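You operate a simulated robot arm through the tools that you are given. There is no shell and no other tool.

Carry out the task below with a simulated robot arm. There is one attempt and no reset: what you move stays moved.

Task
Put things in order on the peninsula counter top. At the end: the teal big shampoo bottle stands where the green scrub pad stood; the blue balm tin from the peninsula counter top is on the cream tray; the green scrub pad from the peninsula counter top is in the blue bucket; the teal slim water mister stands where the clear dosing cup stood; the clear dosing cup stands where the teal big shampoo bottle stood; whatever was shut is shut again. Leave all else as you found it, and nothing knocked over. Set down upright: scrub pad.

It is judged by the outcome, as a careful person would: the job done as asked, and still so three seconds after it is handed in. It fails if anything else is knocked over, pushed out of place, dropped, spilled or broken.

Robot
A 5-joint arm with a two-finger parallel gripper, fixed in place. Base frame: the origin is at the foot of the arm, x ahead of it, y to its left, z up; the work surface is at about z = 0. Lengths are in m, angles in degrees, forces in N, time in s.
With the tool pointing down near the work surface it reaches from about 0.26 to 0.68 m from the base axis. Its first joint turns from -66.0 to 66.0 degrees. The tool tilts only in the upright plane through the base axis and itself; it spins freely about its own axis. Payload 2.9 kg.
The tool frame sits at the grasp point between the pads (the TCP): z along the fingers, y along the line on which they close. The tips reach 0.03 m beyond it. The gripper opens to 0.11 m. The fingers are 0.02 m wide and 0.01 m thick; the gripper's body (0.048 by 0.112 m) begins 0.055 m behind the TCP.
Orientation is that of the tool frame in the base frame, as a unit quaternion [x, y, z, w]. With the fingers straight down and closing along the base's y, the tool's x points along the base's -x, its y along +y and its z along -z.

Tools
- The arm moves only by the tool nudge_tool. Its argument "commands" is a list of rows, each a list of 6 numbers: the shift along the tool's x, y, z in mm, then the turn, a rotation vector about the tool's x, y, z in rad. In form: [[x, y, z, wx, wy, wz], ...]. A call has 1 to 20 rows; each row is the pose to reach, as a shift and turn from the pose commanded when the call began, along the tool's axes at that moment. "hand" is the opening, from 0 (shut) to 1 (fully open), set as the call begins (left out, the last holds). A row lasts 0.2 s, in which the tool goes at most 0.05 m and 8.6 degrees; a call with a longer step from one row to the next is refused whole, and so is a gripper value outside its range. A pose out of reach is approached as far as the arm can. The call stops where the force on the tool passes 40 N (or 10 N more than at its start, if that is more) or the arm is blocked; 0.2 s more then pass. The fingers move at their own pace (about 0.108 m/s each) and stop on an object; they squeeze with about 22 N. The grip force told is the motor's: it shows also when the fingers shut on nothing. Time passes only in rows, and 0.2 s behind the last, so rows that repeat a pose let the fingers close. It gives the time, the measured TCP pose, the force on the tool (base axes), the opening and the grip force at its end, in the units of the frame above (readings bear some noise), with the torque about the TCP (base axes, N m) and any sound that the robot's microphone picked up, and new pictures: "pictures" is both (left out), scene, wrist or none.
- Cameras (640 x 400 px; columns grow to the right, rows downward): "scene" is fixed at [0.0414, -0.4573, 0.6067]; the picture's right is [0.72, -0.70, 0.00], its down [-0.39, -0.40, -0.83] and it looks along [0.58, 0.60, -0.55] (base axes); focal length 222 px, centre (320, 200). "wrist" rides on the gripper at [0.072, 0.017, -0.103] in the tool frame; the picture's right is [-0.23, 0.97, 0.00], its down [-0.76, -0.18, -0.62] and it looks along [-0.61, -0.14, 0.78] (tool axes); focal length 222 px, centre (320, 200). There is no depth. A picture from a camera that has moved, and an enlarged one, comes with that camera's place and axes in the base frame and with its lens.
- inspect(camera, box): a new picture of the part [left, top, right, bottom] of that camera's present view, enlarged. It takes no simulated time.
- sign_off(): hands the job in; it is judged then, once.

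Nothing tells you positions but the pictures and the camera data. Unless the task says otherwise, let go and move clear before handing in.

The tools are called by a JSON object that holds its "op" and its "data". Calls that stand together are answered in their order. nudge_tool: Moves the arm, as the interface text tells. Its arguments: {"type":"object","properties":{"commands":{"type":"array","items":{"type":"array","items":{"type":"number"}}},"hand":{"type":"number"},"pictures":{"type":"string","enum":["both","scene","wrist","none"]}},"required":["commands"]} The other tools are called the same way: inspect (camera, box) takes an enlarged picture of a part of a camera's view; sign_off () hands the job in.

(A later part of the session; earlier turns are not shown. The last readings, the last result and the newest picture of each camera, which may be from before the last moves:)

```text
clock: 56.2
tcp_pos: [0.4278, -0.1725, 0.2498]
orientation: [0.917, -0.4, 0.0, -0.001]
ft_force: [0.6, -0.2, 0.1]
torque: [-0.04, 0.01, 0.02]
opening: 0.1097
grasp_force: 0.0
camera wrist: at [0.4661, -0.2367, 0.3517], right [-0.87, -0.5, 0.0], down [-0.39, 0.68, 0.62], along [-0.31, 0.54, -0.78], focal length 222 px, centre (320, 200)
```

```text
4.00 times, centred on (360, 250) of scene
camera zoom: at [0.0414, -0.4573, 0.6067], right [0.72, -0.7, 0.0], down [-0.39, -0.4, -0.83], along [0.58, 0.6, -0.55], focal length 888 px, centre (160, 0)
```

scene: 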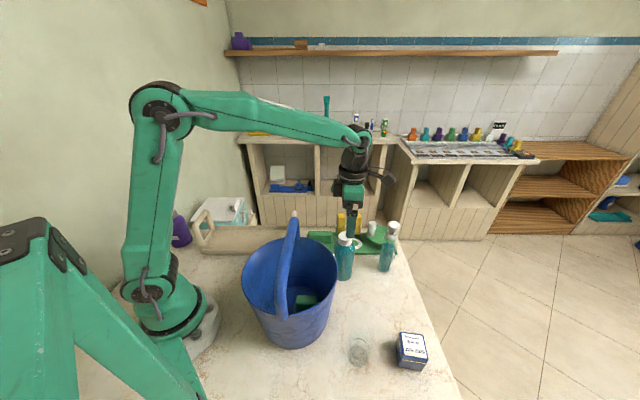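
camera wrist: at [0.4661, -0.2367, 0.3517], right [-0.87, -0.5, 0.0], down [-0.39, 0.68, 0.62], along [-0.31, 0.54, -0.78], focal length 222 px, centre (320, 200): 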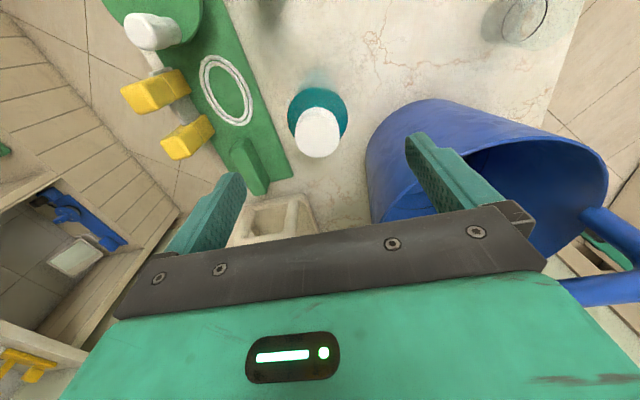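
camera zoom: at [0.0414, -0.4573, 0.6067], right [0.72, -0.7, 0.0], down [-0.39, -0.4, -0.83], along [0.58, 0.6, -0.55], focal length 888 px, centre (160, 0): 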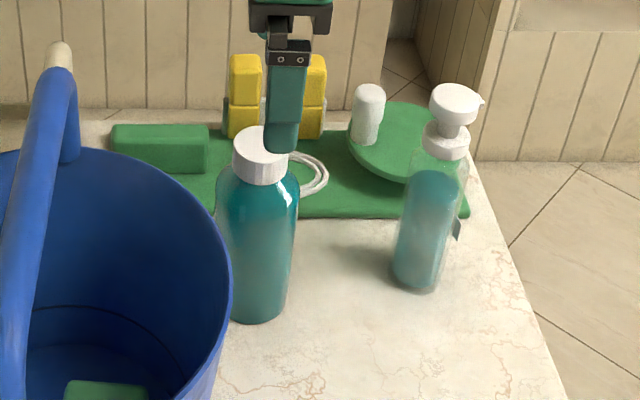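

The bottle axis is about (0.428, -0.168) and the cap spans z≈0.135–0.165. I'll come down over the cap and close on it.

{"op": "nudge_tool", "data": {"commands": [[-1.5, -1.5, 15, 0, 0, 0], [-3, -3, 30, 0, 0, 0], [-3, -3, 45, 0, 0, 0], [-3, -3, 60, 0, 0, 0], [-3, -3, 72, 0, 0, 0], [-3, -3, 80, 0, 0, 0], [-3, -3, 80, 0, 0, 0]]}}

{"op": "inspect", "data": {"camera": "wrist", "box": [220, 100, 420, 240]}}

{"op": "inspect", "data": {"camera": "scene", "box": [310, 200, 410, 300]}}

```text
clock: 57.9
tcp_pos: [0.4282, -0.1683, 0.17]
orientation: [0.917, -0.399, -0.001, 0.0]
ft_force: [0.3, -0.3, 0.0]
torque: [-0.02, 0.01, -0.01]
opening: 0.1103
grasp_force: 0.0
camera wrist: at [0.4655, -0.233, 0.2727], right [-0.87, -0.5, 0.0], down [-0.39, 0.68, 0.62], along [-0.31, 0.54, -0.78], focal length 222 px, centre (320, 200)
```

scene: 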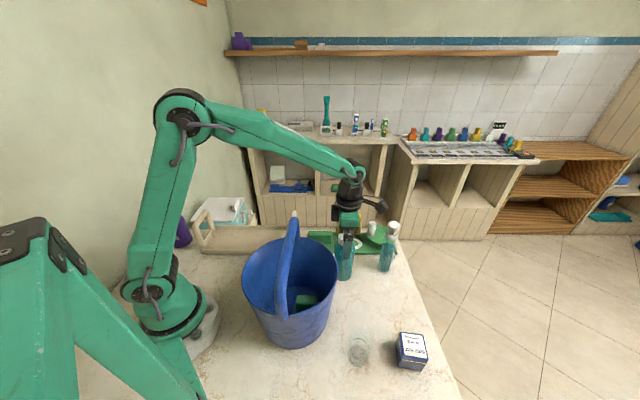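
wrist: 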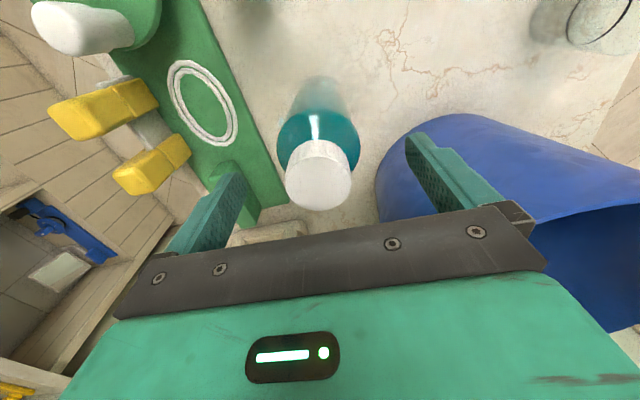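

```text
2.86 times, centred on (320, 170) of wrist
camera zoom: at [0.4655, -0.233, 0.2727], right [-0.87, -0.5, 0.0], down [-0.39, 0.68, 0.62], along [-0.31, 0.54, -0.78], focal length 635 px, centre (320, 286)
```

zoom: 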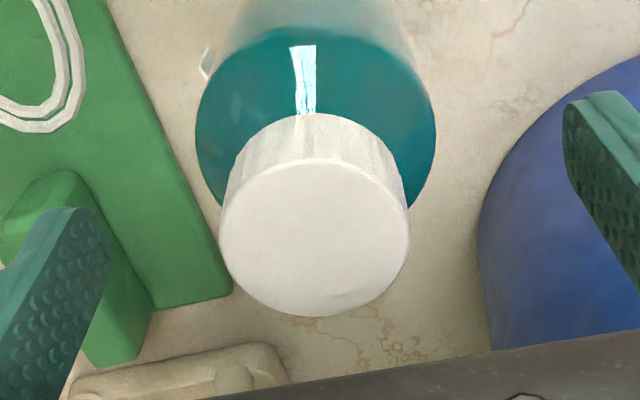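

```text
4.00 times, centred on (360, 250) of scene
camera zoom: at [0.0414, -0.4573, 0.6067], right [0.72, -0.7, 0.0], down [-0.39, -0.4, -0.83], along [0.58, 0.6, -0.55], focal length 888 px, centre (160, 0)
```

zoom: 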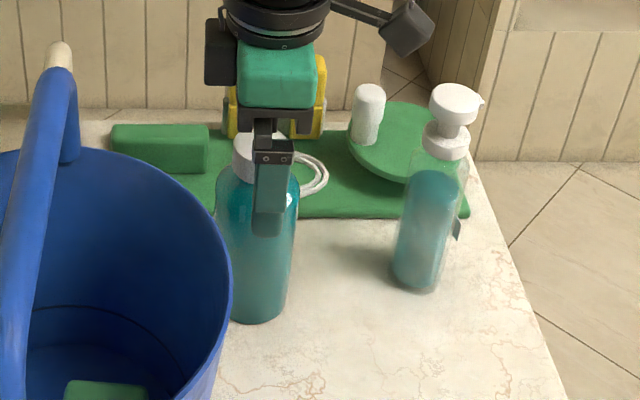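

{"op": "nudge_tool", "data": {"commands": [[0, 0, 0, 0, 0, 0], [0, 0, 0, 0, 0, 0], [0, 0, 0, 0, 0, 0], [0, 0, 0, 0, 0, 0]], "hand": 0}}

{"op": "inspect", "data": {"camera": "wrist", "box": [220, 100, 420, 240]}}

{"op": "inspect", "data": {"camera": "scene", "box": [310, 200, 410, 300]}}

```text
clock: 58.9
tcp_pos: [0.4281, -0.1693, 0.1702]
orientation: [0.917, -0.399, -0.001, 0.0]
ft_force: [1.3, 1.5, 0.2]
torque: [0.07, -0.1, 0.02]
opening: 0.0377
grasp_force: 22.1
camera wrist: at [0.4655, -0.233, 0.2729], right [-0.87, -0.5, 0.0], down [-0.39, 0.68, 0.62], along [-0.31, 0.54, -0.78], focal length 222 px, centre (320, 200)
```

scene: 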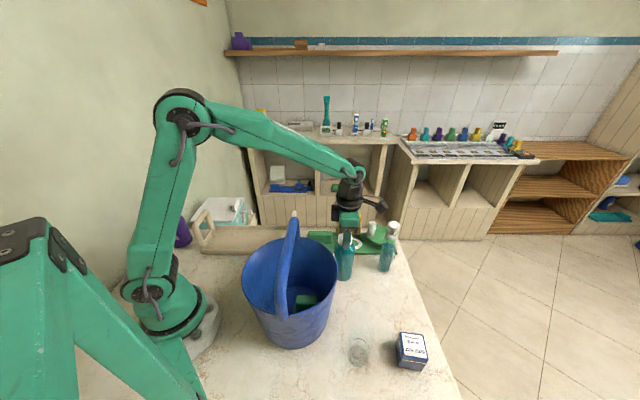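
wrist: 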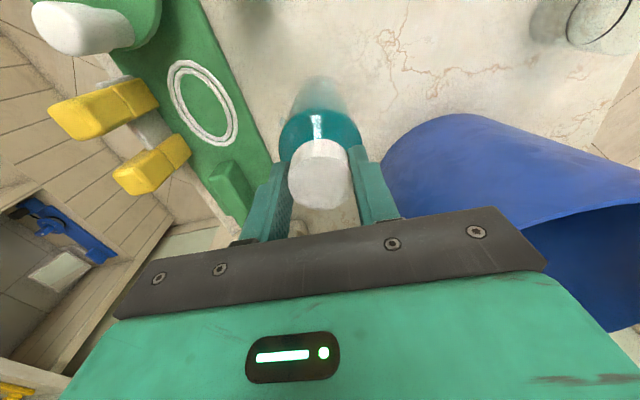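

```text
2.86 times, centred on (320, 170) of wrist
camera zoom: at [0.4655, -0.233, 0.2729], right [-0.87, -0.5, 0.0], down [-0.39, 0.68, 0.62], along [-0.31, 0.54, -0.78], focal length 635 px, centre (320, 286)
```

zoom: 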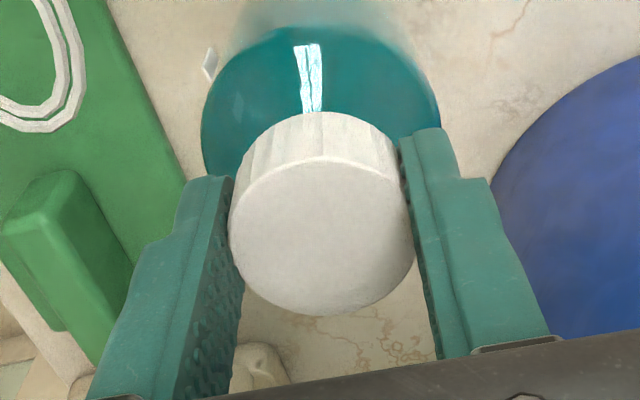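

```text
4.00 times, centred on (360, 250) of scene
camera zoom: at [0.0414, -0.4573, 0.6067], right [0.72, -0.7, 0.0], down [-0.39, -0.4, -0.83], along [0.58, 0.6, -0.55], focal length 888 px, centre (160, 0)
```

zoom: 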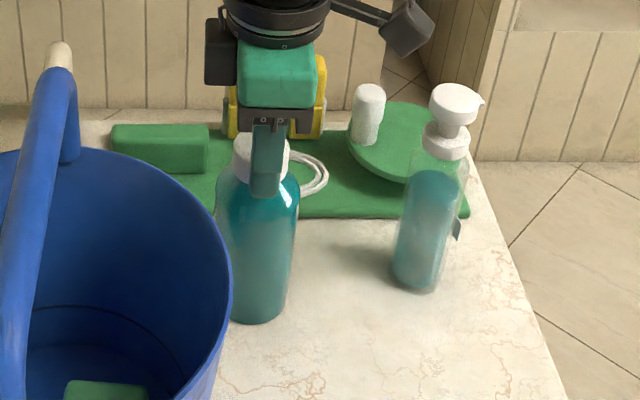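

The cap is gripped at 37.7 mm, so the bottle's original spot is about (0.430, -0.170). I'll lift it and carry it over the pad's old place.

{"op": "nudge_tool", "data": {"commands": [[0, 0, -3, 0, 0, 0], [0, 0, -10, 0, 0, 0], [0, 0, -25, 0, 0, 0], [0, 0, -45, 0, 0, 0], [0, 0, -65, 0, 0, 0], [0, 0, -80, 0, 0, 0]]}}

{"op": "nudge_tool", "data": {"commands": [[7, 10, 0, 0, 0, 0], [17, 24, 0, 0, 0, 0], [28, 39.5, 0, 0, 0, 0], [39, 55, 0, 0, 0, 0], [50, 70.5, 0, 0, 0, 0], [61, 86, 0, 0, 0, 0], [71, 100.5, 0, 0, 0, 0], [78, 110.5, 0, 0, 0, 0], [81.2, 115, 0, 0, 0, 0], [81.2, 115, 0, 0, 0, 0]]}}

{"op": "inspect", "data": {"camera": "scene", "box": [320, 200, 440, 330]}}

```text
clock: 60.2
tcp_pos: [0.4285, -0.1687, 0.2495]
orientation: [0.917, -0.4, -0.001, 0.0]
ft_force: [-1.3, 0.1, -3.2]
torque: [-0.01, -0.03, 0.03]
opening: 0.0375
grasp_force: 21.8
camera wrist: at [0.4663, -0.2321, 0.3517], right [-0.87, -0.5, 0.0], down [-0.39, 0.68, 0.62], along [-0.31, 0.54, -0.78], focal length 222 px, centre (320, 200)
```

scene: 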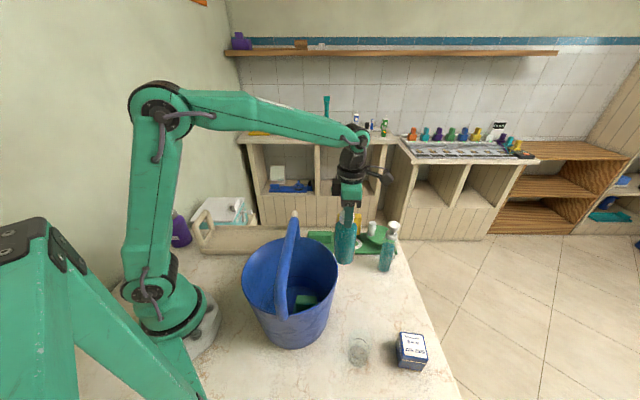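
wrist: 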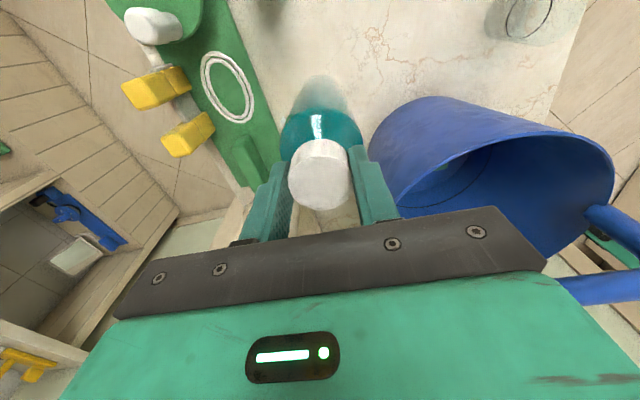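

```text
clock: 62.5
tcp_pos: [0.3986, -0.3061, 0.252]
orientation: [0.917, -0.399, -0.001, -0.001]
ft_force: [0.0, 0.8, -3.6]
torque: [-0.02, 0.02, 0.0]
opening: 0.0374
grasp_force: 21.6
camera wrist: at [0.4364, -0.3709, 0.3533], right [-0.87, -0.5, 0.0], down [-0.39, 0.68, 0.62], along [-0.31, 0.54, -0.78], focal length 222 px, centre (320, 200)
```

scene: 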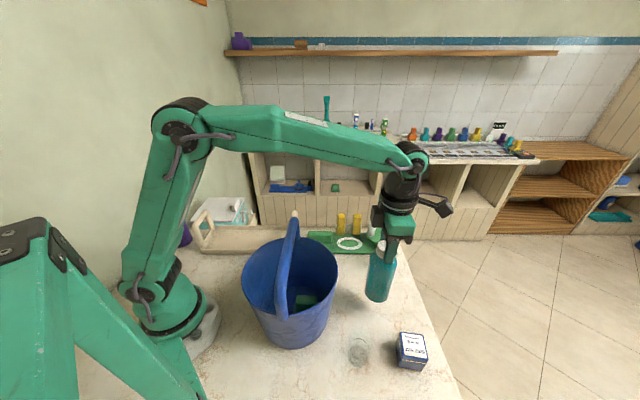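
wrist: 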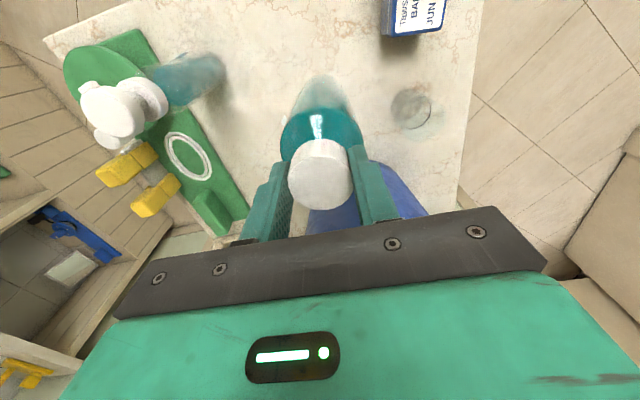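

```text
3.08 times, centred on (380, 265) of scene
camera zoom: at [0.0414, -0.4574, 0.6067], right [0.72, -0.7, 0.0], down [-0.39, -0.4, -0.83], along [0.58, 0.6, -0.55], focal length 683 px, centre (135, 0)
```

zoom: 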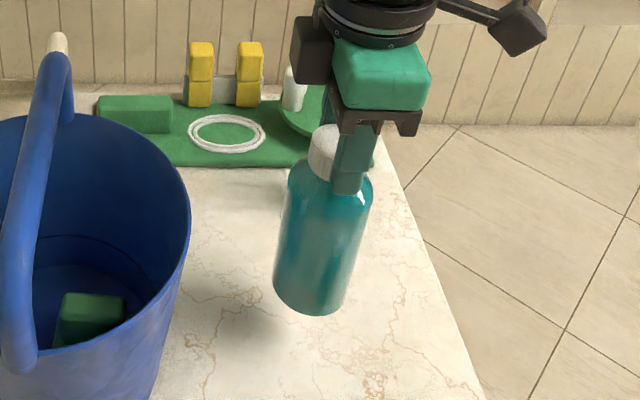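

Held steadily over the pad's old spot. Lowering it.

{"op": "nudge_tool", "data": {"commands": [[0.5, 0, 15, 0, 0, 0], [1, 0, 32, 0, 0, 0], [1, 0, 48, 0, 0, 0], [1, 0, 62, 0, 0, 0], [1, 0, 72, 0, 0, 0], [1, 0, 77, 0, 0, 0]], "pictures": "scene"}}

{"op": "nudge_tool", "data": {"commands": [[0, 0, 1.5, 0, 0, 0], [0, 0, 3, 0, 0, 0]], "pictures": "none"}}

```text
clock: 63.9
tcp_pos: [0.4002, -0.3056, 0.1737]
orientation: [0.917, -0.4, -0.001, -0.001]
ft_force: [0.1, -0.6, -3.0]
torque: [0.0, -0.02, 0.01]
opening: 0.0374
grasp_force: 22.0
```

scene: 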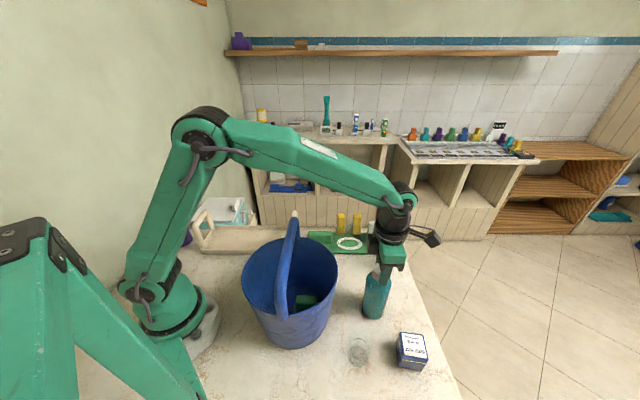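

```text
clock: 64.5
tcp_pos: [0.3984, -0.3062, 0.1715]
orientation: [0.917, -0.4, -0.001, -0.001]
ft_force: [-0.8, -0.7, 0.4]
torque: [0.01, 0.05, 0.02]
opening: 0.0373
grasp_force: 21.9
```

{"op": "inspect", "data": {"camera": "scene", "box": [330, 240, 430, 340]}}

{"op": "nudge_tool", "data": {"commands": [[0, 0, 0.8, 0, 0, 0], [0, 0, 0.8, 0, 0, 0]], "pictures": "none"}}

```text
4.00 times, centred on (380, 290) of scene
camera zoom: at [0.0413, -0.4573, 0.6067], right [0.72, -0.7, 0.0], down [-0.39, -0.4, -0.83], along [0.58, 0.6, -0.55], focal length 888 px, centre (80, -160)
```

zoom: 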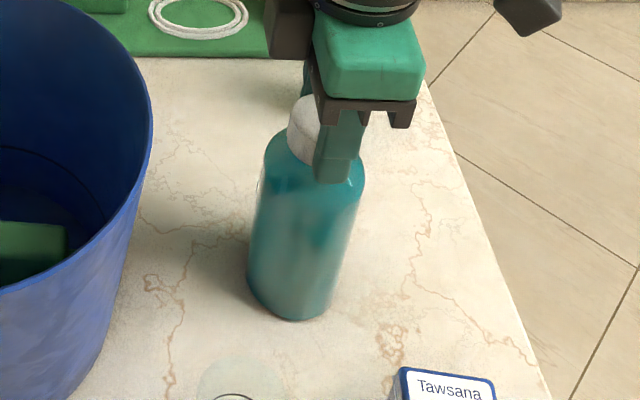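

```text
clock: 65.0
tcp_pos: [0.3994, -0.3073, 0.1708]
orientation: [0.917, -0.398, 0.0, 0.0]
ft_force: [-2.6, -0.8, 9.4]
torque: [0.13, 0.21, 0.01]
opening: 0.0373
grasp_force: 22.3
```

{"op": "nudge_tool", "data": {"commands": [[0, 0, -0.6, 0, 0, 0], [0, 0, -0.6, 0, 0, 0]], "pictures": "none"}}

{"op": "nudge_tool", "data": {"commands": [[0, 0, 0, 0, 0, 0], [0, 0, 0, 0, 0, 0], [0, 0, 0, 0, 0, 0], [0, 0, 0, 0, 0, 0]], "hand": 0.7}}

```text
clock: 65.7
tcp_pos: [0.3998, -0.3066, 0.1708]
orientation: [0.917, -0.399, 0.0, -0.001]
ft_force: [-1.0, -0.1, 9.3]
torque: [0.07, -0.1, 0.03]
opening: 0.0372
grasp_force: 22.0
```

```text
clock: 66.7
tcp_pos: [0.3991, -0.3056, 0.1712]
orientation: [0.917, -0.4, -0.001, 0.0]
ft_force: [0.4, -0.2, -0.2]
torque: [0.03, 0.0, 0.01]
opening: 0.0772
grasp_force: 0.2
camera wrist: at [0.4368, -0.3709, 0.2722], right [-0.87, -0.5, 0.0], down [-0.39, 0.68, 0.62], along [-0.31, 0.54, -0.78], focal length 222 px, centre (320, 200)
```

scene: 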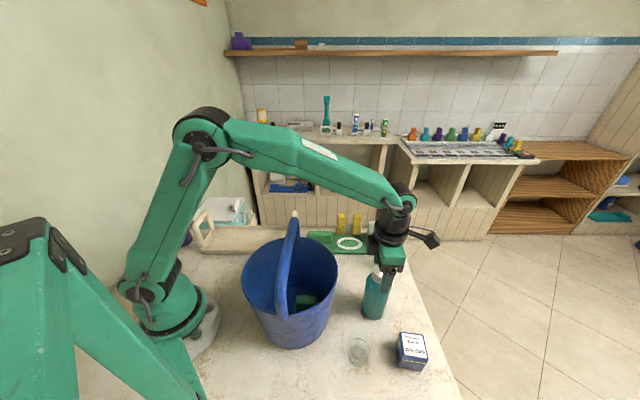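
wrist: 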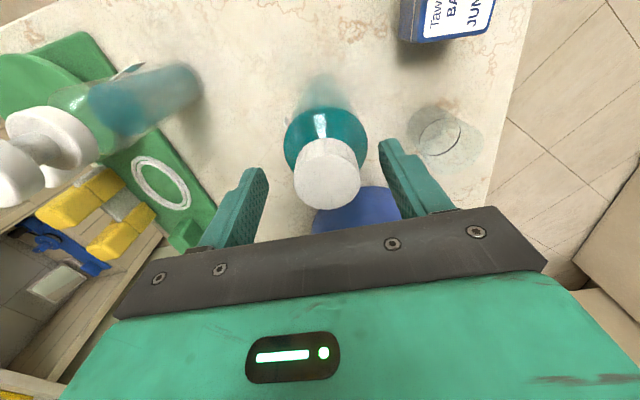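

The bottle stands in the pad's old place. Next is the clear cup: I'll rise and move above it, turning the camera away from the bucket.

{"op": "nudge_tool", "data": {"commands": [[0, 0, -20, 0, 0, 0], [0, 0, -50, 0, 0, 0], [0, 0, -80, 0, 0, 0], [-5, 12, -90, 0, 0, 0.07], [-13, 30, -90, 0, 0, 0.16], [-22, 50, -90, 0, 0, 0.25], [-31, 70, -90, 0, 0, 0.34], [-40, 90, -90, 0, 0, 0.43], [-48, 109, -90, 0, 0, 0.5], [-55, 125, -90, 0, 0, 0.54], [-55, 125, -90, 0, 0, 0.54]], "hand": 1}}

{"op": "inspect", "data": {"camera": "wrist", "box": [240, 40, 400, 180]}}

{"op": "inspect", "data": {"camera": "scene", "box": [330, 250, 430, 380]}}

```text
clock: 69.0
tcp_pos: [0.2703, -0.3495, 0.2611]
orientation: [0.776, -0.63, -0.001, 0.0]
ft_force: [0.0, 0.5, 0.5]
torque: [0.02, -0.01, -0.02]
opening: 0.1101
grasp_force: 0.0
camera wrist: at [0.2691, -0.425, 0.3628], right [-1.0, 0.02, 0.0], down [0.02, 0.78, 0.62], along [0.01, 0.62, -0.78], focal length 222 px, centre (320, 200)
```

scene: 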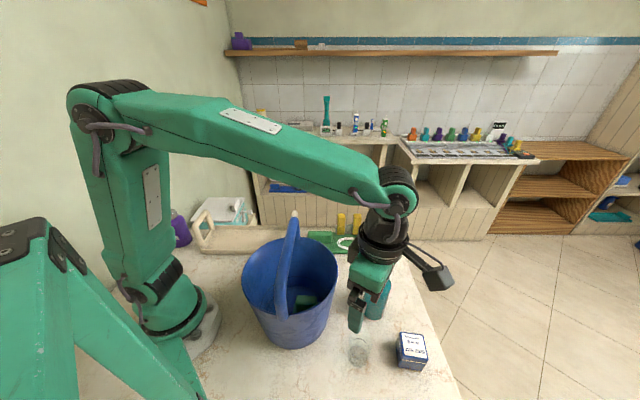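
wrist: 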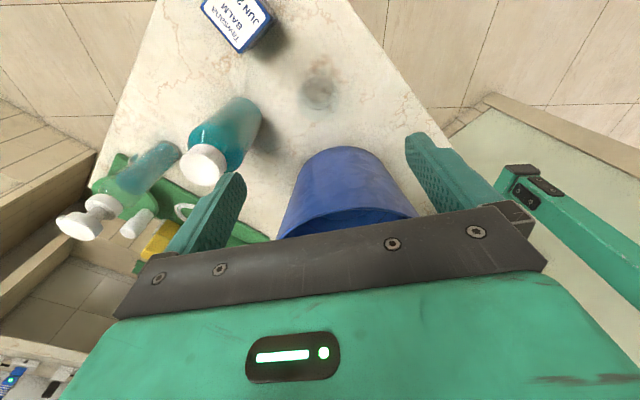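

```text
2.86 times, centred on (320, 110) of wrist
camera zoom: at [0.2691, -0.425, 0.3628], right [-1.0, 0.02, 0.0], down [0.02, 0.78, 0.62], along [0.01, 0.62, -0.78], focal length 635 px, centre (320, 457)
```

zoom: 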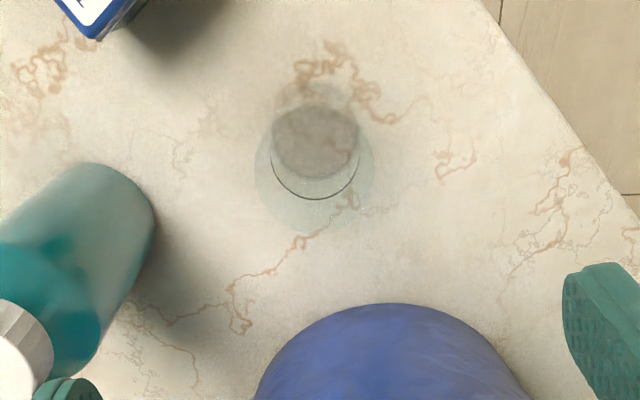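

```text
3.08 times, centred on (380, 315) of scene
camera zoom: at [0.0413, -0.4573, 0.6067], right [0.72, -0.7, 0.0], down [-0.39, -0.4, -0.83], along [0.58, 0.6, -0.55], focal length 683 px, centre (135, -154)
```

zoom: 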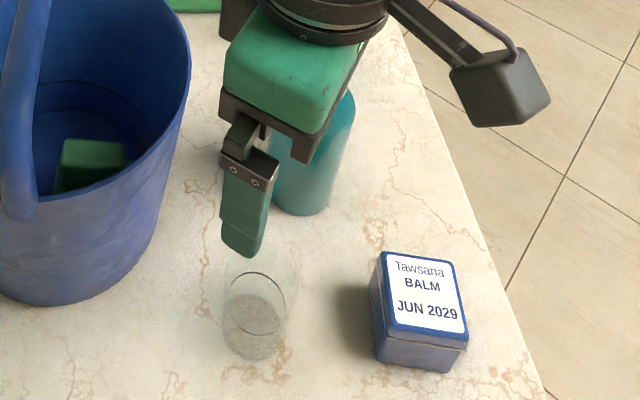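

The cup's axis is about (0.271, -0.350) and its rim at roughly z≈0.065, flaring toward the top. I'll descend part way and check the centring.

{"op": "nudge_tool", "data": {"commands": [[0, -0.5, 20, 0, 0, 0], [0, -1, 50, 0, 0, 0], [0, -1, 80, 0, 0, 0], [0, -1, 110, 0, 0, 0], [0, -1, 135, 0, 0, 0], [0, -1, 150, 0, 0, 0], [0, -1, 150, 0, 0, 0]]}}

{"op": "inspect", "data": {"camera": "wrist", "box": [220, 40, 420, 220]}}

{"op": "inspect", "data": {"camera": "scene", "box": [320, 290, 420, 390]}}

```text
clock: 70.7
tcp_pos: [0.2702, -0.3504, 0.1096]
orientation: [0.777, -0.63, 0.0, -0.001]
ft_force: [0.2, 0.3, -0.1]
torque: [0.0, -0.01, -0.01]
opening: 0.1099
grasp_force: 0.0
camera wrist: at [0.2704, -0.4253, 0.2119], right [-1.0, 0.02, 0.0], down [0.02, 0.78, 0.62], along [0.01, 0.62, -0.78], focal length 222 px, centre (320, 200)
```

scene: 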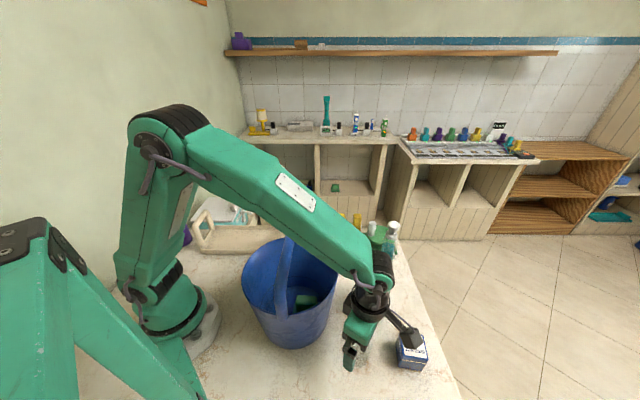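
wrist: 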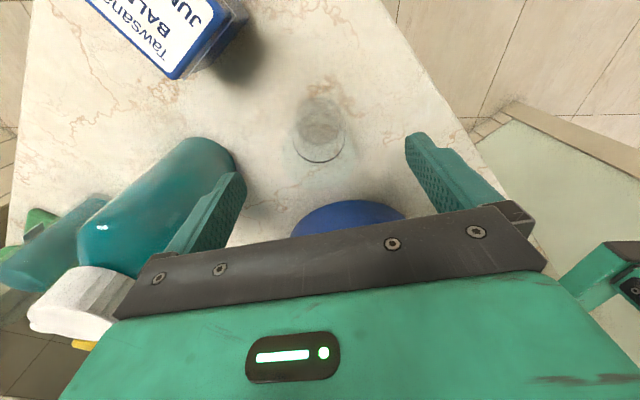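

```text
2.22 times, centred on (320, 130) of wrist
camera zoom: at [0.2704, -0.4253, 0.2119], right [-1.0, 0.02, 0.0], down [0.02, 0.78, 0.62], along [0.01, 0.62, -0.78], focal length 494 px, centre (320, 356)
```

zoom: 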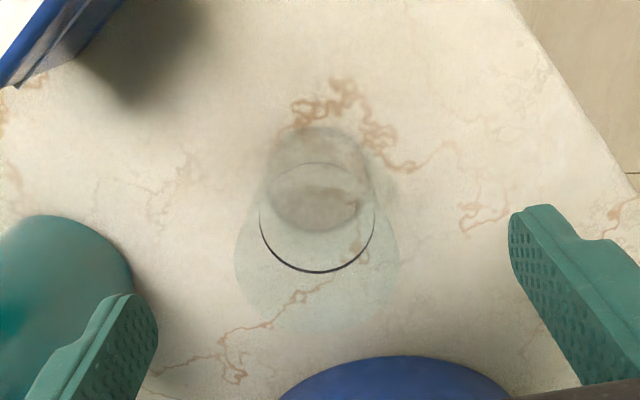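

```text
4.00 times, centred on (370, 340) of scene
camera zoom: at [0.0414, -0.4573, 0.6067], right [0.72, -0.7, 0.0], down [-0.39, -0.4, -0.83], along [0.58, 0.6, -0.55], focal length 888 px, centre (120, -360)
```

zoom: 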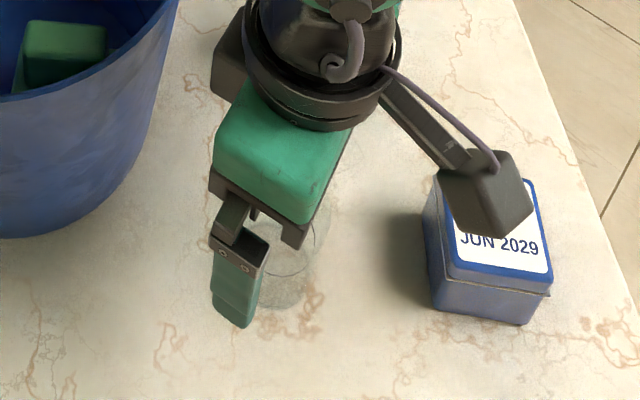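

The cup is well centred. I'll descend around it and close gently.

{"op": "nudge_tool", "data": {"commands": [[1, -1, 10, 0, 0, 0], [1.5, -1, 22, 0, 0, 0], [1.5, -1, 34, 0, 0, 0], [1.5, -1, 42, 0, 0, 0], [1.5, -1, 47, 0, 0, 0], [1.5, -1, 47, 0, 0, 0]], "pictures": "wrist"}}

{"op": "inspect", "data": {"camera": "wrist", "box": [220, 80, 420, 240]}}

```text
clock: 72.0
tcp_pos: [0.2736, -0.3521, 0.0642]
orientation: [0.777, -0.63, -0.001, 0.0]
ft_force: [-0.1, 0.1, 0.2]
torque: [0.04, -0.02, -0.01]
opening: 0.1099
grasp_force: 0.0
camera wrist: at [0.2719, -0.4267, 0.1662], right [-1.0, 0.02, 0.0], down [0.02, 0.78, 0.62], along [0.01, 0.62, -0.78], focal length 222 px, centre (320, 200)
```

wrist: 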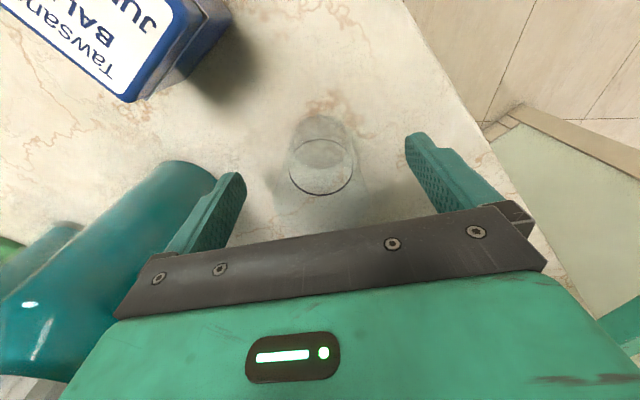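

```text
2.50 times, centred on (320, 160) of wrist
camera zoom: at [0.2719, -0.4267, 0.1662], right [-1.0, 0.02, 0.0], down [0.02, 0.78, 0.62], along [0.01, 0.62, -0.78], focal length 555 px, centre (320, 300)
```

zoom: 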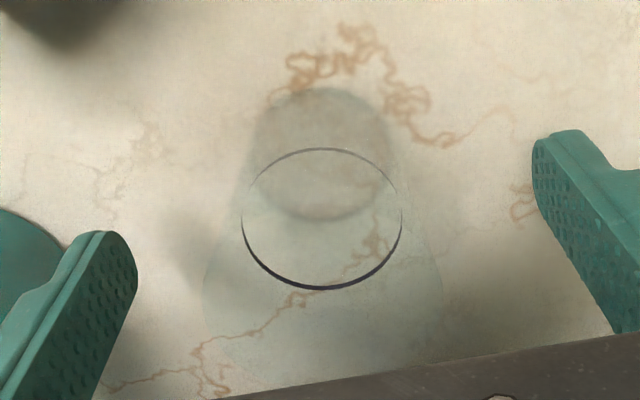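

{"op": "nudge_tool", "data": {"commands": [[0, 0, 0, 0, 0, 0], [0, 0, 0, 0, 0, 0], [0, 0, 0, 0, 0, 0], [0, 0, 0, 0, 0, 0]], "hand": 0}}

{"op": "inspect", "data": {"camera": "wrist", "box": [220, 80, 420, 240]}}

{"op": "inspect", "data": {"camera": "scene", "box": [320, 290, 420, 390]}}

```text
clock: 73.0
tcp_pos: [0.2726, -0.3523, 0.0651]
orientation: [0.777, -0.63, -0.001, -0.001]
ft_force: [-0.3, -0.4, -0.5]
torque: [0.02, -0.02, -0.03]
opening: 0.0495
grasp_force: 22.0
camera wrist: at [0.272, -0.4268, 0.1663], right [-1.0, 0.02, 0.0], down [0.02, 0.78, 0.62], along [0.01, 0.62, -0.78], focal length 222 px, centre (320, 200)
```

scene: 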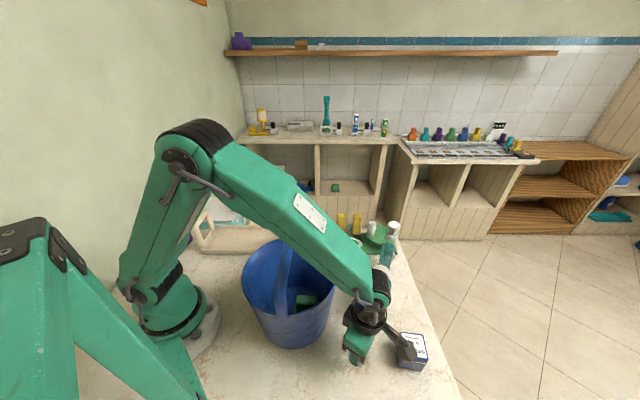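
wrist: 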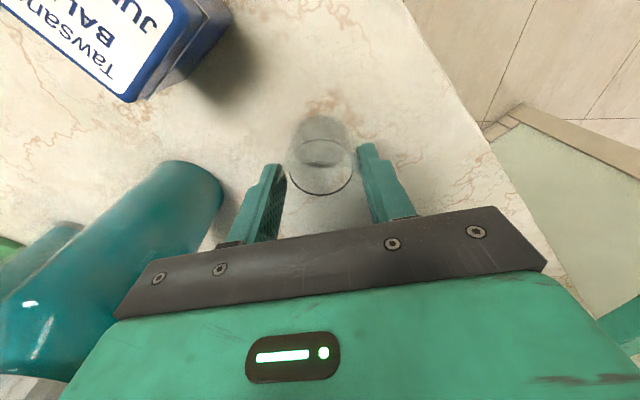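

```text
2.50 times, centred on (320, 160) of wrist
camera zoom: at [0.272, -0.4268, 0.1663], right [-1.0, 0.02, 0.0], down [0.02, 0.78, 0.62], along [0.01, 0.62, -0.78], focal length 555 px, centre (320, 300)
```

zoom: 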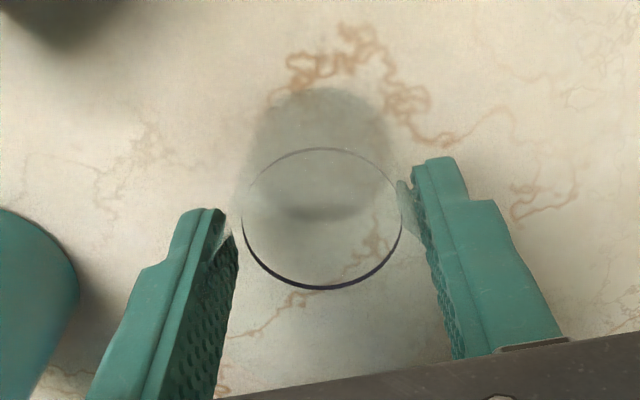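

```text
4.00 times, centred on (370, 340) of scene
camera zoom: at [0.0414, -0.4573, 0.6067], right [0.72, -0.7, 0.0], down [-0.39, -0.4, -0.83], along [0.58, 0.6, -0.55], focal length 888 px, centre (120, -360)
```

zoom: 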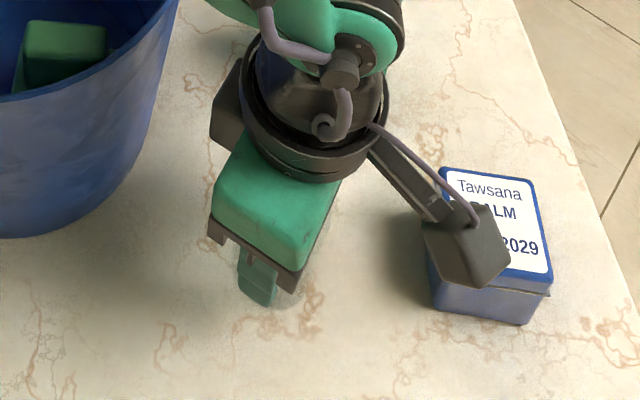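

{"op": "inspect", "data": {"camera": "wrist", "box": [280, 100, 370, 210]}}

{"op": "inspect", "data": {"camera": "scene", "box": [340, 330, 380, 375]}}

```text
3.64 times, centred on (325, 155) of wrist
camera zoom: at [0.272, -0.4268, 0.1663], right [-1.0, 0.02, 0.0], down [0.02, 0.78, 0.62], along [0.01, 0.62, -0.78], focal length 808 px, centre (302, 364)
```

zoom: 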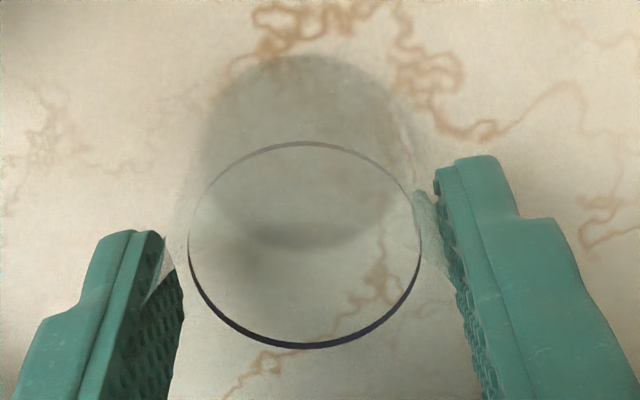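

```text
8.89 times, centred on (360, 352) of scene
camera zoom: at [0.0414, -0.4573, 0.6067], right [0.72, -0.7, 0.0], down [-0.39, -0.4, -0.83], along [0.58, 0.6, -0.55], focal length 1973 px, centre (-36, -1156)
```

zoom: 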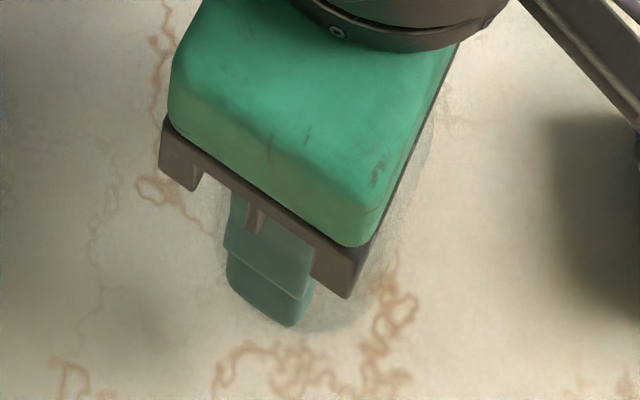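

{"op": "nudge_tool", "data": {"commands": [[0, 0, -2, 0, 0, 0], [0, 0, -5, 0, 0, 0], [0, 0, -10, 0, 0, 0], [0, 0, -10, 0, 0, 0]]}}

{"op": "inspect", "data": {"camera": "wrist", "box": [220, 80, 420, 240]}}

{"op": "inspect", "data": {"camera": "scene", "box": [330, 320, 390, 380]}}

```text
clock: 74.0
tcp_pos: [0.2726, -0.3526, 0.0741]
orientation: [0.776, -0.631, 0.0, 0.0]
ft_force: [-0.5, -0.3, -1.2]
torque: [0.01, -0.01, 0.04]
opening: 0.0494
grasp_force: 22.5
camera wrist: at [0.2717, -0.427, 0.1757], right [-1.0, 0.02, 0.0], down [0.02, 0.78, 0.62], along [0.01, 0.62, -0.78], focal length 222 px, centre (320, 200)
```

scene: 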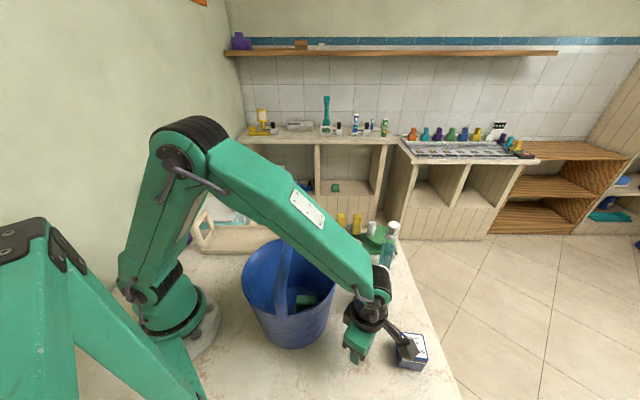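
wrist: 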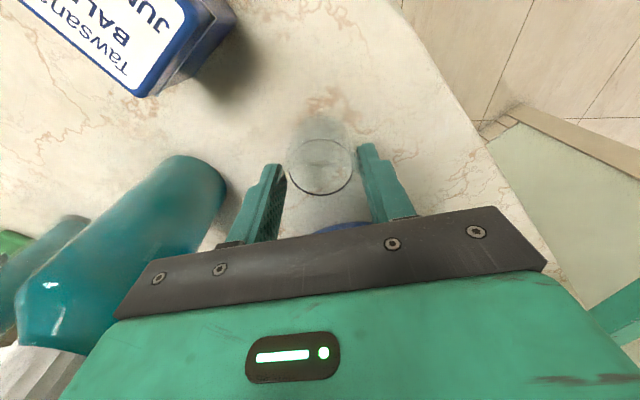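

```text
2.50 times, centred on (320, 160) of wrist
camera zoom: at [0.2717, -0.427, 0.1757], right [-1.0, 0.02, 0.0], down [0.02, 0.78, 0.62], along [0.01, 0.62, -0.78], focal length 555 px, centre (320, 300)
```

zoom: 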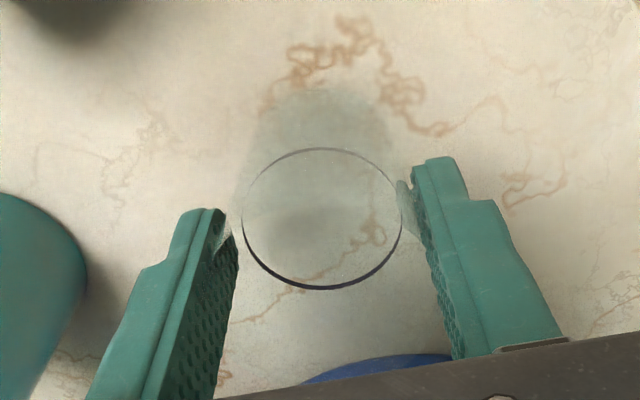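

```text
6.67 times, centred on (360, 350) of scene
camera zoom: at [0.0414, -0.4573, 0.6067], right [0.72, -0.7, 0.0], down [-0.39, -0.4, -0.83], along [0.58, 0.6, -0.55], focal length 1480 px, centre (53, -800)
```

zoom: 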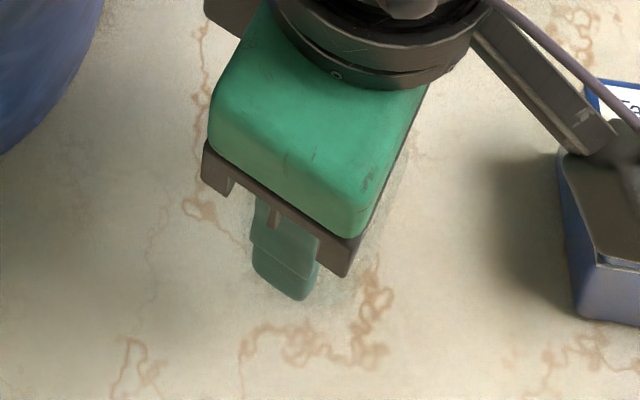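

The cup rose with the gripper and is held level. I'll lift it smoothly above the bottle height.

{"op": "nudge_tool", "data": {"commands": [[0, 0, -4, 0, 0, 0], [0, 0, -12, 0, 0, 0], [0, 0, -24, 0, 0, 0], [0, 0, -38, 0, 0, 0], [0, 0, -54, 0, 0, 0], [0, 0, -70, 0, 0, 0], [0, 0, -86, 0, 0, 0], [0, 0, -102, 0, 0, 0], [0, 0, -118, 0, 0, 0], [0, 0, -134, 0, 0, 0], [0, 0, -150, 0, 0, 0], [0, 0, -166, 0, 0, 0], [0, 0, -180, 0, 0, 0], [0, 0, -190, 0, 0, 0], [0, 0, -196, 0, 0, 0], [0, 0, -198, 0, 0, 0]]}}

{"op": "inspect", "data": {"camera": "wrist", "box": [220, 80, 420, 240]}}

{"op": "inspect", "data": {"camera": "scene", "box": [320, 230, 440, 340]}}

```text
clock: 77.5
tcp_pos: [0.273, -0.3524, 0.2725]
orientation: [0.777, -0.63, 0.0, 0.0]
ft_force: [-0.4, 0.1, -1.2]
torque: [0.0, -0.04, 0.01]
opening: 0.0496
grasp_force: 22.6
camera wrist: at [0.2715, -0.4269, 0.3742], right [-1.0, 0.02, 0.0], down [0.02, 0.78, 0.62], along [0.01, 0.62, -0.78], focal length 222 px, centre (320, 200)
```

scene: 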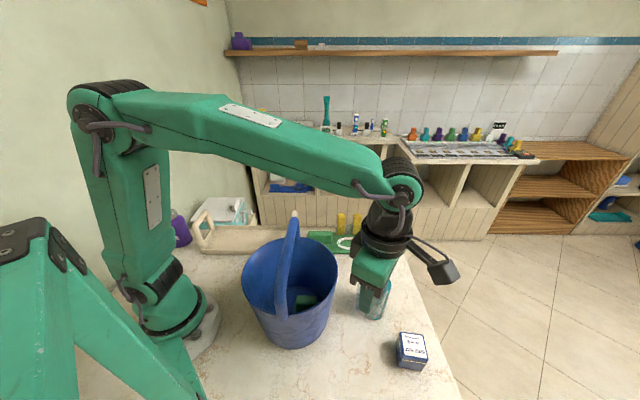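
wrist: 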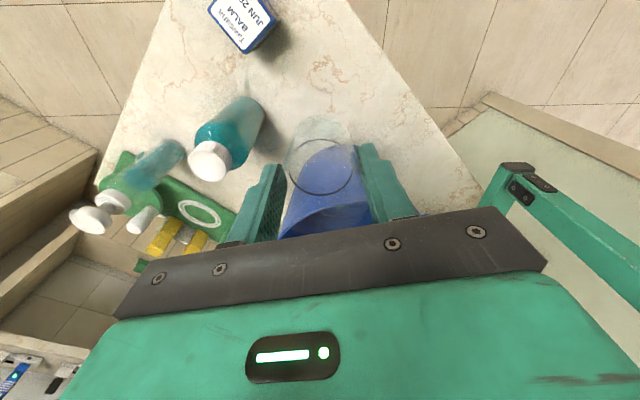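

```text
2.50 times, centred on (320, 160) of wrist
camera zoom: at [0.2715, -0.4269, 0.3742], right [-1.0, 0.02, 0.0], down [0.02, 0.78, 0.62], along [0.01, 0.62, -0.78], focal length 555 px, centre (320, 300)
```

zoom: 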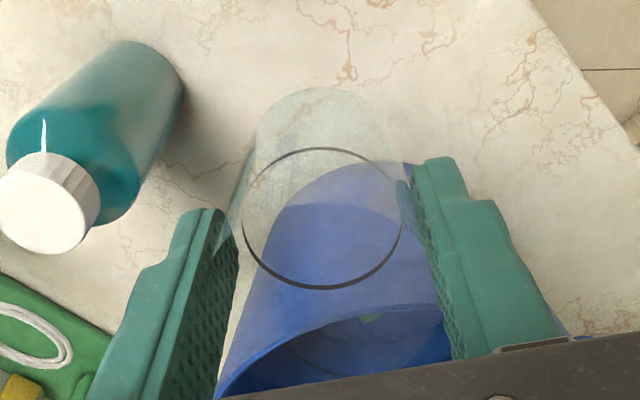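

```text
3.64 times, centred on (380, 285) of scene
camera zoom: at [0.0414, -0.4573, 0.6067], right [0.72, -0.7, 0.0], down [-0.39, -0.4, -0.83], along [0.58, 0.6, -0.55], focal length 807 px, centre (102, -109)
```

zoom: 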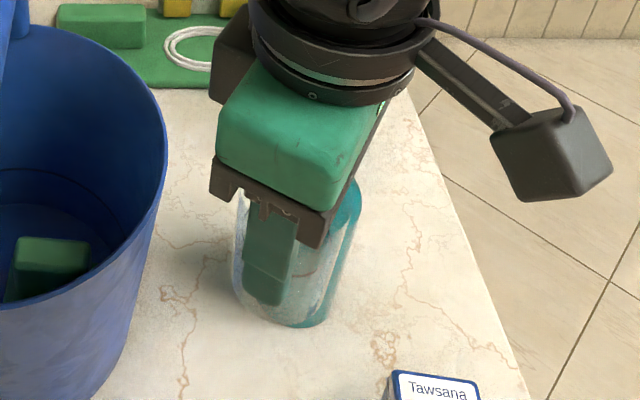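

The cup is held level above the counter. Now I'll carry it smoothly to the shampoo bottle's old spot.

{"op": "nudge_tool", "data": {"commands": [[-2, -3, 0, 0, 0, -0.005], [-7, -9, 0, 0, 0, -0.015], [-15, -19, 0, 0, 0, -0.032], [-24, -31, 0, 0, 0, -0.052], [-33, -43.5, 0, 0, 0, -0.072], [-42.5, -56, 0, 0, 0, -0.093], [-52, -68.5, 0, 0, 0, -0.114], [-61.5, -81, 0, 0, 0, -0.135], [-71, -93.5, 0, 0, 0, -0.156], [-80.5, -106, 0, 0, 0, -0.177], [-90, -118, 0, 0, 0, -0.197], [-99.5, -130, 0, 0, 0, -0.217], [-109, -142.5, 0, 0, 0, -0.237], [-118, -154, 0, 0, 0, -0.257], [-126.5, -165, 0, 0, 0, -0.275], [-134, -175, 0, 0, 0, -0.291], [-140, -183, 0, 0, 0, -0.304], [-144, -188, 0, 0, 0, -0.312], [-146.1, -190.8, 0, 0, 0, -0.316], [-146.1, -190.8, 0, 0, 0, -0.316]]}}

{"op": "inspect", "data": {"camera": "scene", "box": [310, 180, 430, 310]}}

```text
clock: 81.7
tcp_pos: [0.4296, -0.1698, 0.272]
orientation: [0.866, -0.499, -0.001, 0.001]
ft_force: [0.7, 0.3, 0.2]
torque: [0.03, 0.0, -0.02]
opening: 0.0491
grasp_force: 21.6
camera wrist: at [0.4523, -0.2407, 0.3736], right [-0.96, -0.29, 0.0], down [-0.23, 0.75, 0.62], along [-0.18, 0.6, -0.78], focal length 222 px, centre (320, 200)
```

scene: 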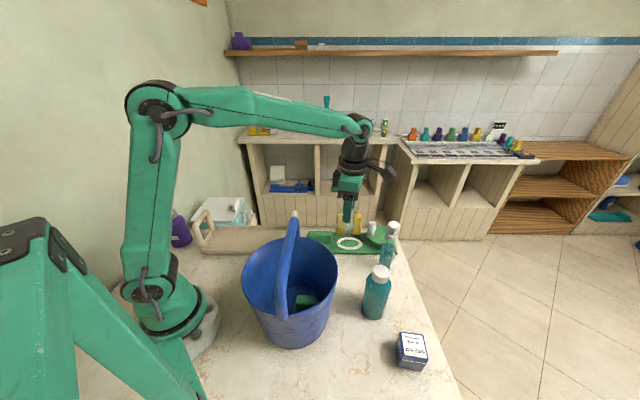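
wrist: 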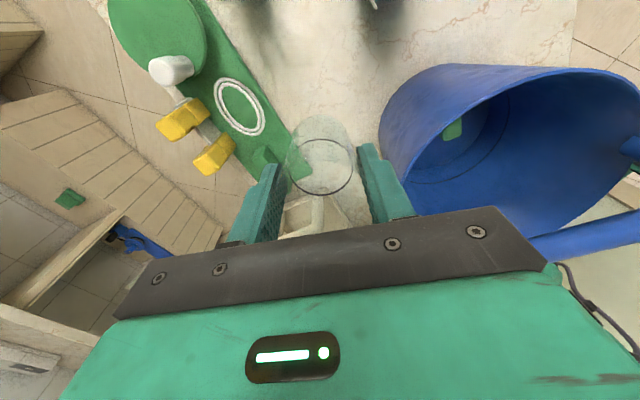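

```text
3.08 times, centred on (370, 245) of scene
camera zoom: at [0.0414, -0.4573, 0.6067], right [0.72, -0.7, 0.0], down [-0.39, -0.4, -0.83], along [0.58, 0.6, -0.55], focal length 683 px, centre (166, 62)
```

zoom: 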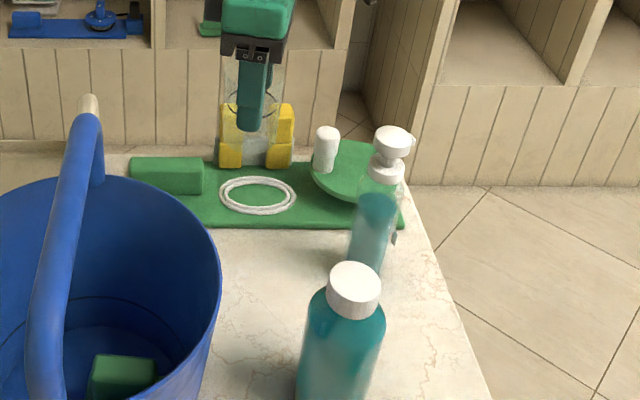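

{"op": "nudge_tool", "data": {"commands": [[0, 0, 5, 0, 0, 0], [0, 0, 16, 0, 0, 0], [0, 0, 32, 0, 0, 0], [0, 0, 50, 0, 0, 0], [0, 0, 68, 0, 0, 0], [0, 0, 86, 0, 0, 0], [0, 0, 104, 0, 0, 0], [0, 0, 122, 0, 0, 0], [0, 0, 140, 0, 0, 0], [0, 0, 157, 0, 0, 0], [0, 0, 172, 0, 0, 0], [0, 0, 185, 0, 0, 0], [0, 0, 194, 0, 0, 0], [0, 0, 200, 0, 0, 0], [0, 0, 202, 0, 0, 0]]}}

{"op": "inspect", "data": {"camera": "scene", "box": [310, 200, 410, 300]}}

```text
clock: 84.8
tcp_pos: [0.4298, -0.1693, 0.0699]
orientation: [0.866, -0.5, -0.002, -0.001]
ft_force: [0.6, -0.8, -0.8]
torque: [-0.02, 0.02, -0.02]
opening: 0.0492
grasp_force: 21.8
camera wrist: at [0.4518, -0.2412, 0.1719], right [-0.96, -0.29, 0.0], down [-0.23, 0.75, 0.62], along [-0.18, 0.6, -0.78], focal length 222 px, centre (320, 200)
```

scene: 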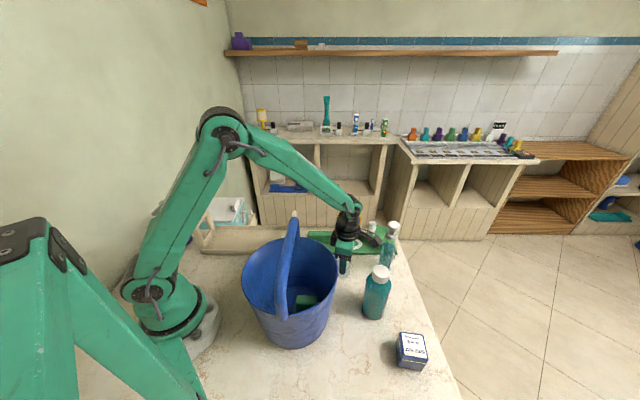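
wrist: 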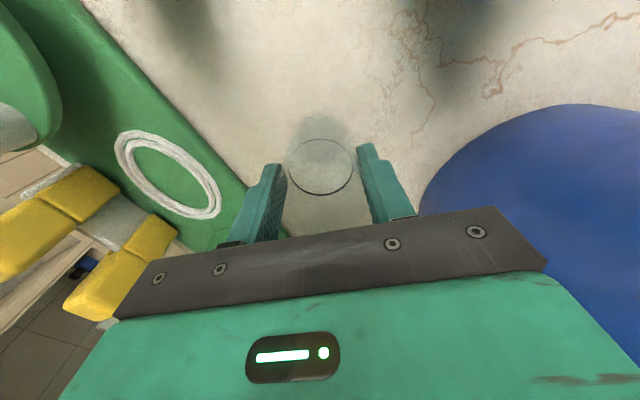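

```text
4.00 times, centred on (360, 250) of scene
camera zoom: at [0.0414, -0.4573, 0.6067], right [0.72, -0.7, 0.0], down [-0.39, -0.4, -0.83], along [0.58, 0.6, -0.55], focal length 888 px, centre (160, 0)
```

zoom: 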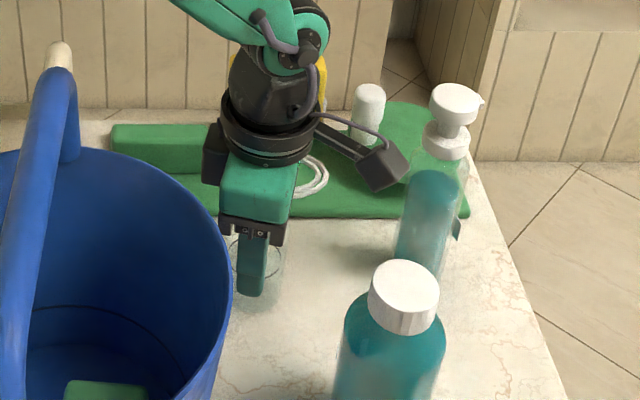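

{"op": "nudge_tool", "data": {"commands": [[0, 0, 1.5, 0, 0, 0], [0, 0, 3, 0, 0, 0]], "pictures": "none"}}

{"op": "nudge_tool", "data": {"commands": [[0, 0, 1, 0, 0, 0], [0, 0, 1.5, 0, 0, 0]], "pictures": "none"}}

```text
clock: 85.5
tcp_pos: [0.4303, -0.1701, 0.0673]
orientation: [0.866, -0.499, 0.0, 0.0]
ft_force: [0.0, 0.0, -0.2]
torque: [0.03, -0.02, 0.02]
opening: 0.0492
grasp_force: 22.6
```

```text
clock: 86.0
tcp_pos: [0.4298, -0.1699, 0.0662]
orientation: [0.866, -0.499, -0.001, 0.001]
ft_force: [-0.4, 0.1, -0.4]
torque: [0.01, -0.02, 0.0]
opening: 0.0488
grasp_force: 22.2
```

{"op": "nudge_tool", "data": {"commands": [[0, 0, 0.6, 0, 0, 0], [0, 0, 1.2, 0, 0, 0]], "pictures": "none"}}

{"op": "nudge_tool", "data": {"commands": [[0, 0, 0.5, 0, 0, 0], [0, 0, 0.8, 0, 0, 0]], "pictures": "none"}}

```text
clock: 86.7
tcp_pos: [0.4293, -0.1699, 0.0643]
orientation: [0.866, -0.5, -0.001, 0.001]
ft_force: [-0.9, 0.5, 2.4]
torque: [0.06, 0.01, 0.07]
opening: 0.0489
grasp_force: 22.2
```

```text
clock: 87.2
tcp_pos: [0.43, -0.1688, 0.0651]
orientation: [0.866, -0.499, 0.001, -0.001]
ft_force: [-4.4, 0.8, 11.9]
torque: [0.14, 0.2, 0.06]
opening: 0.0489
grasp_force: 21.7
```

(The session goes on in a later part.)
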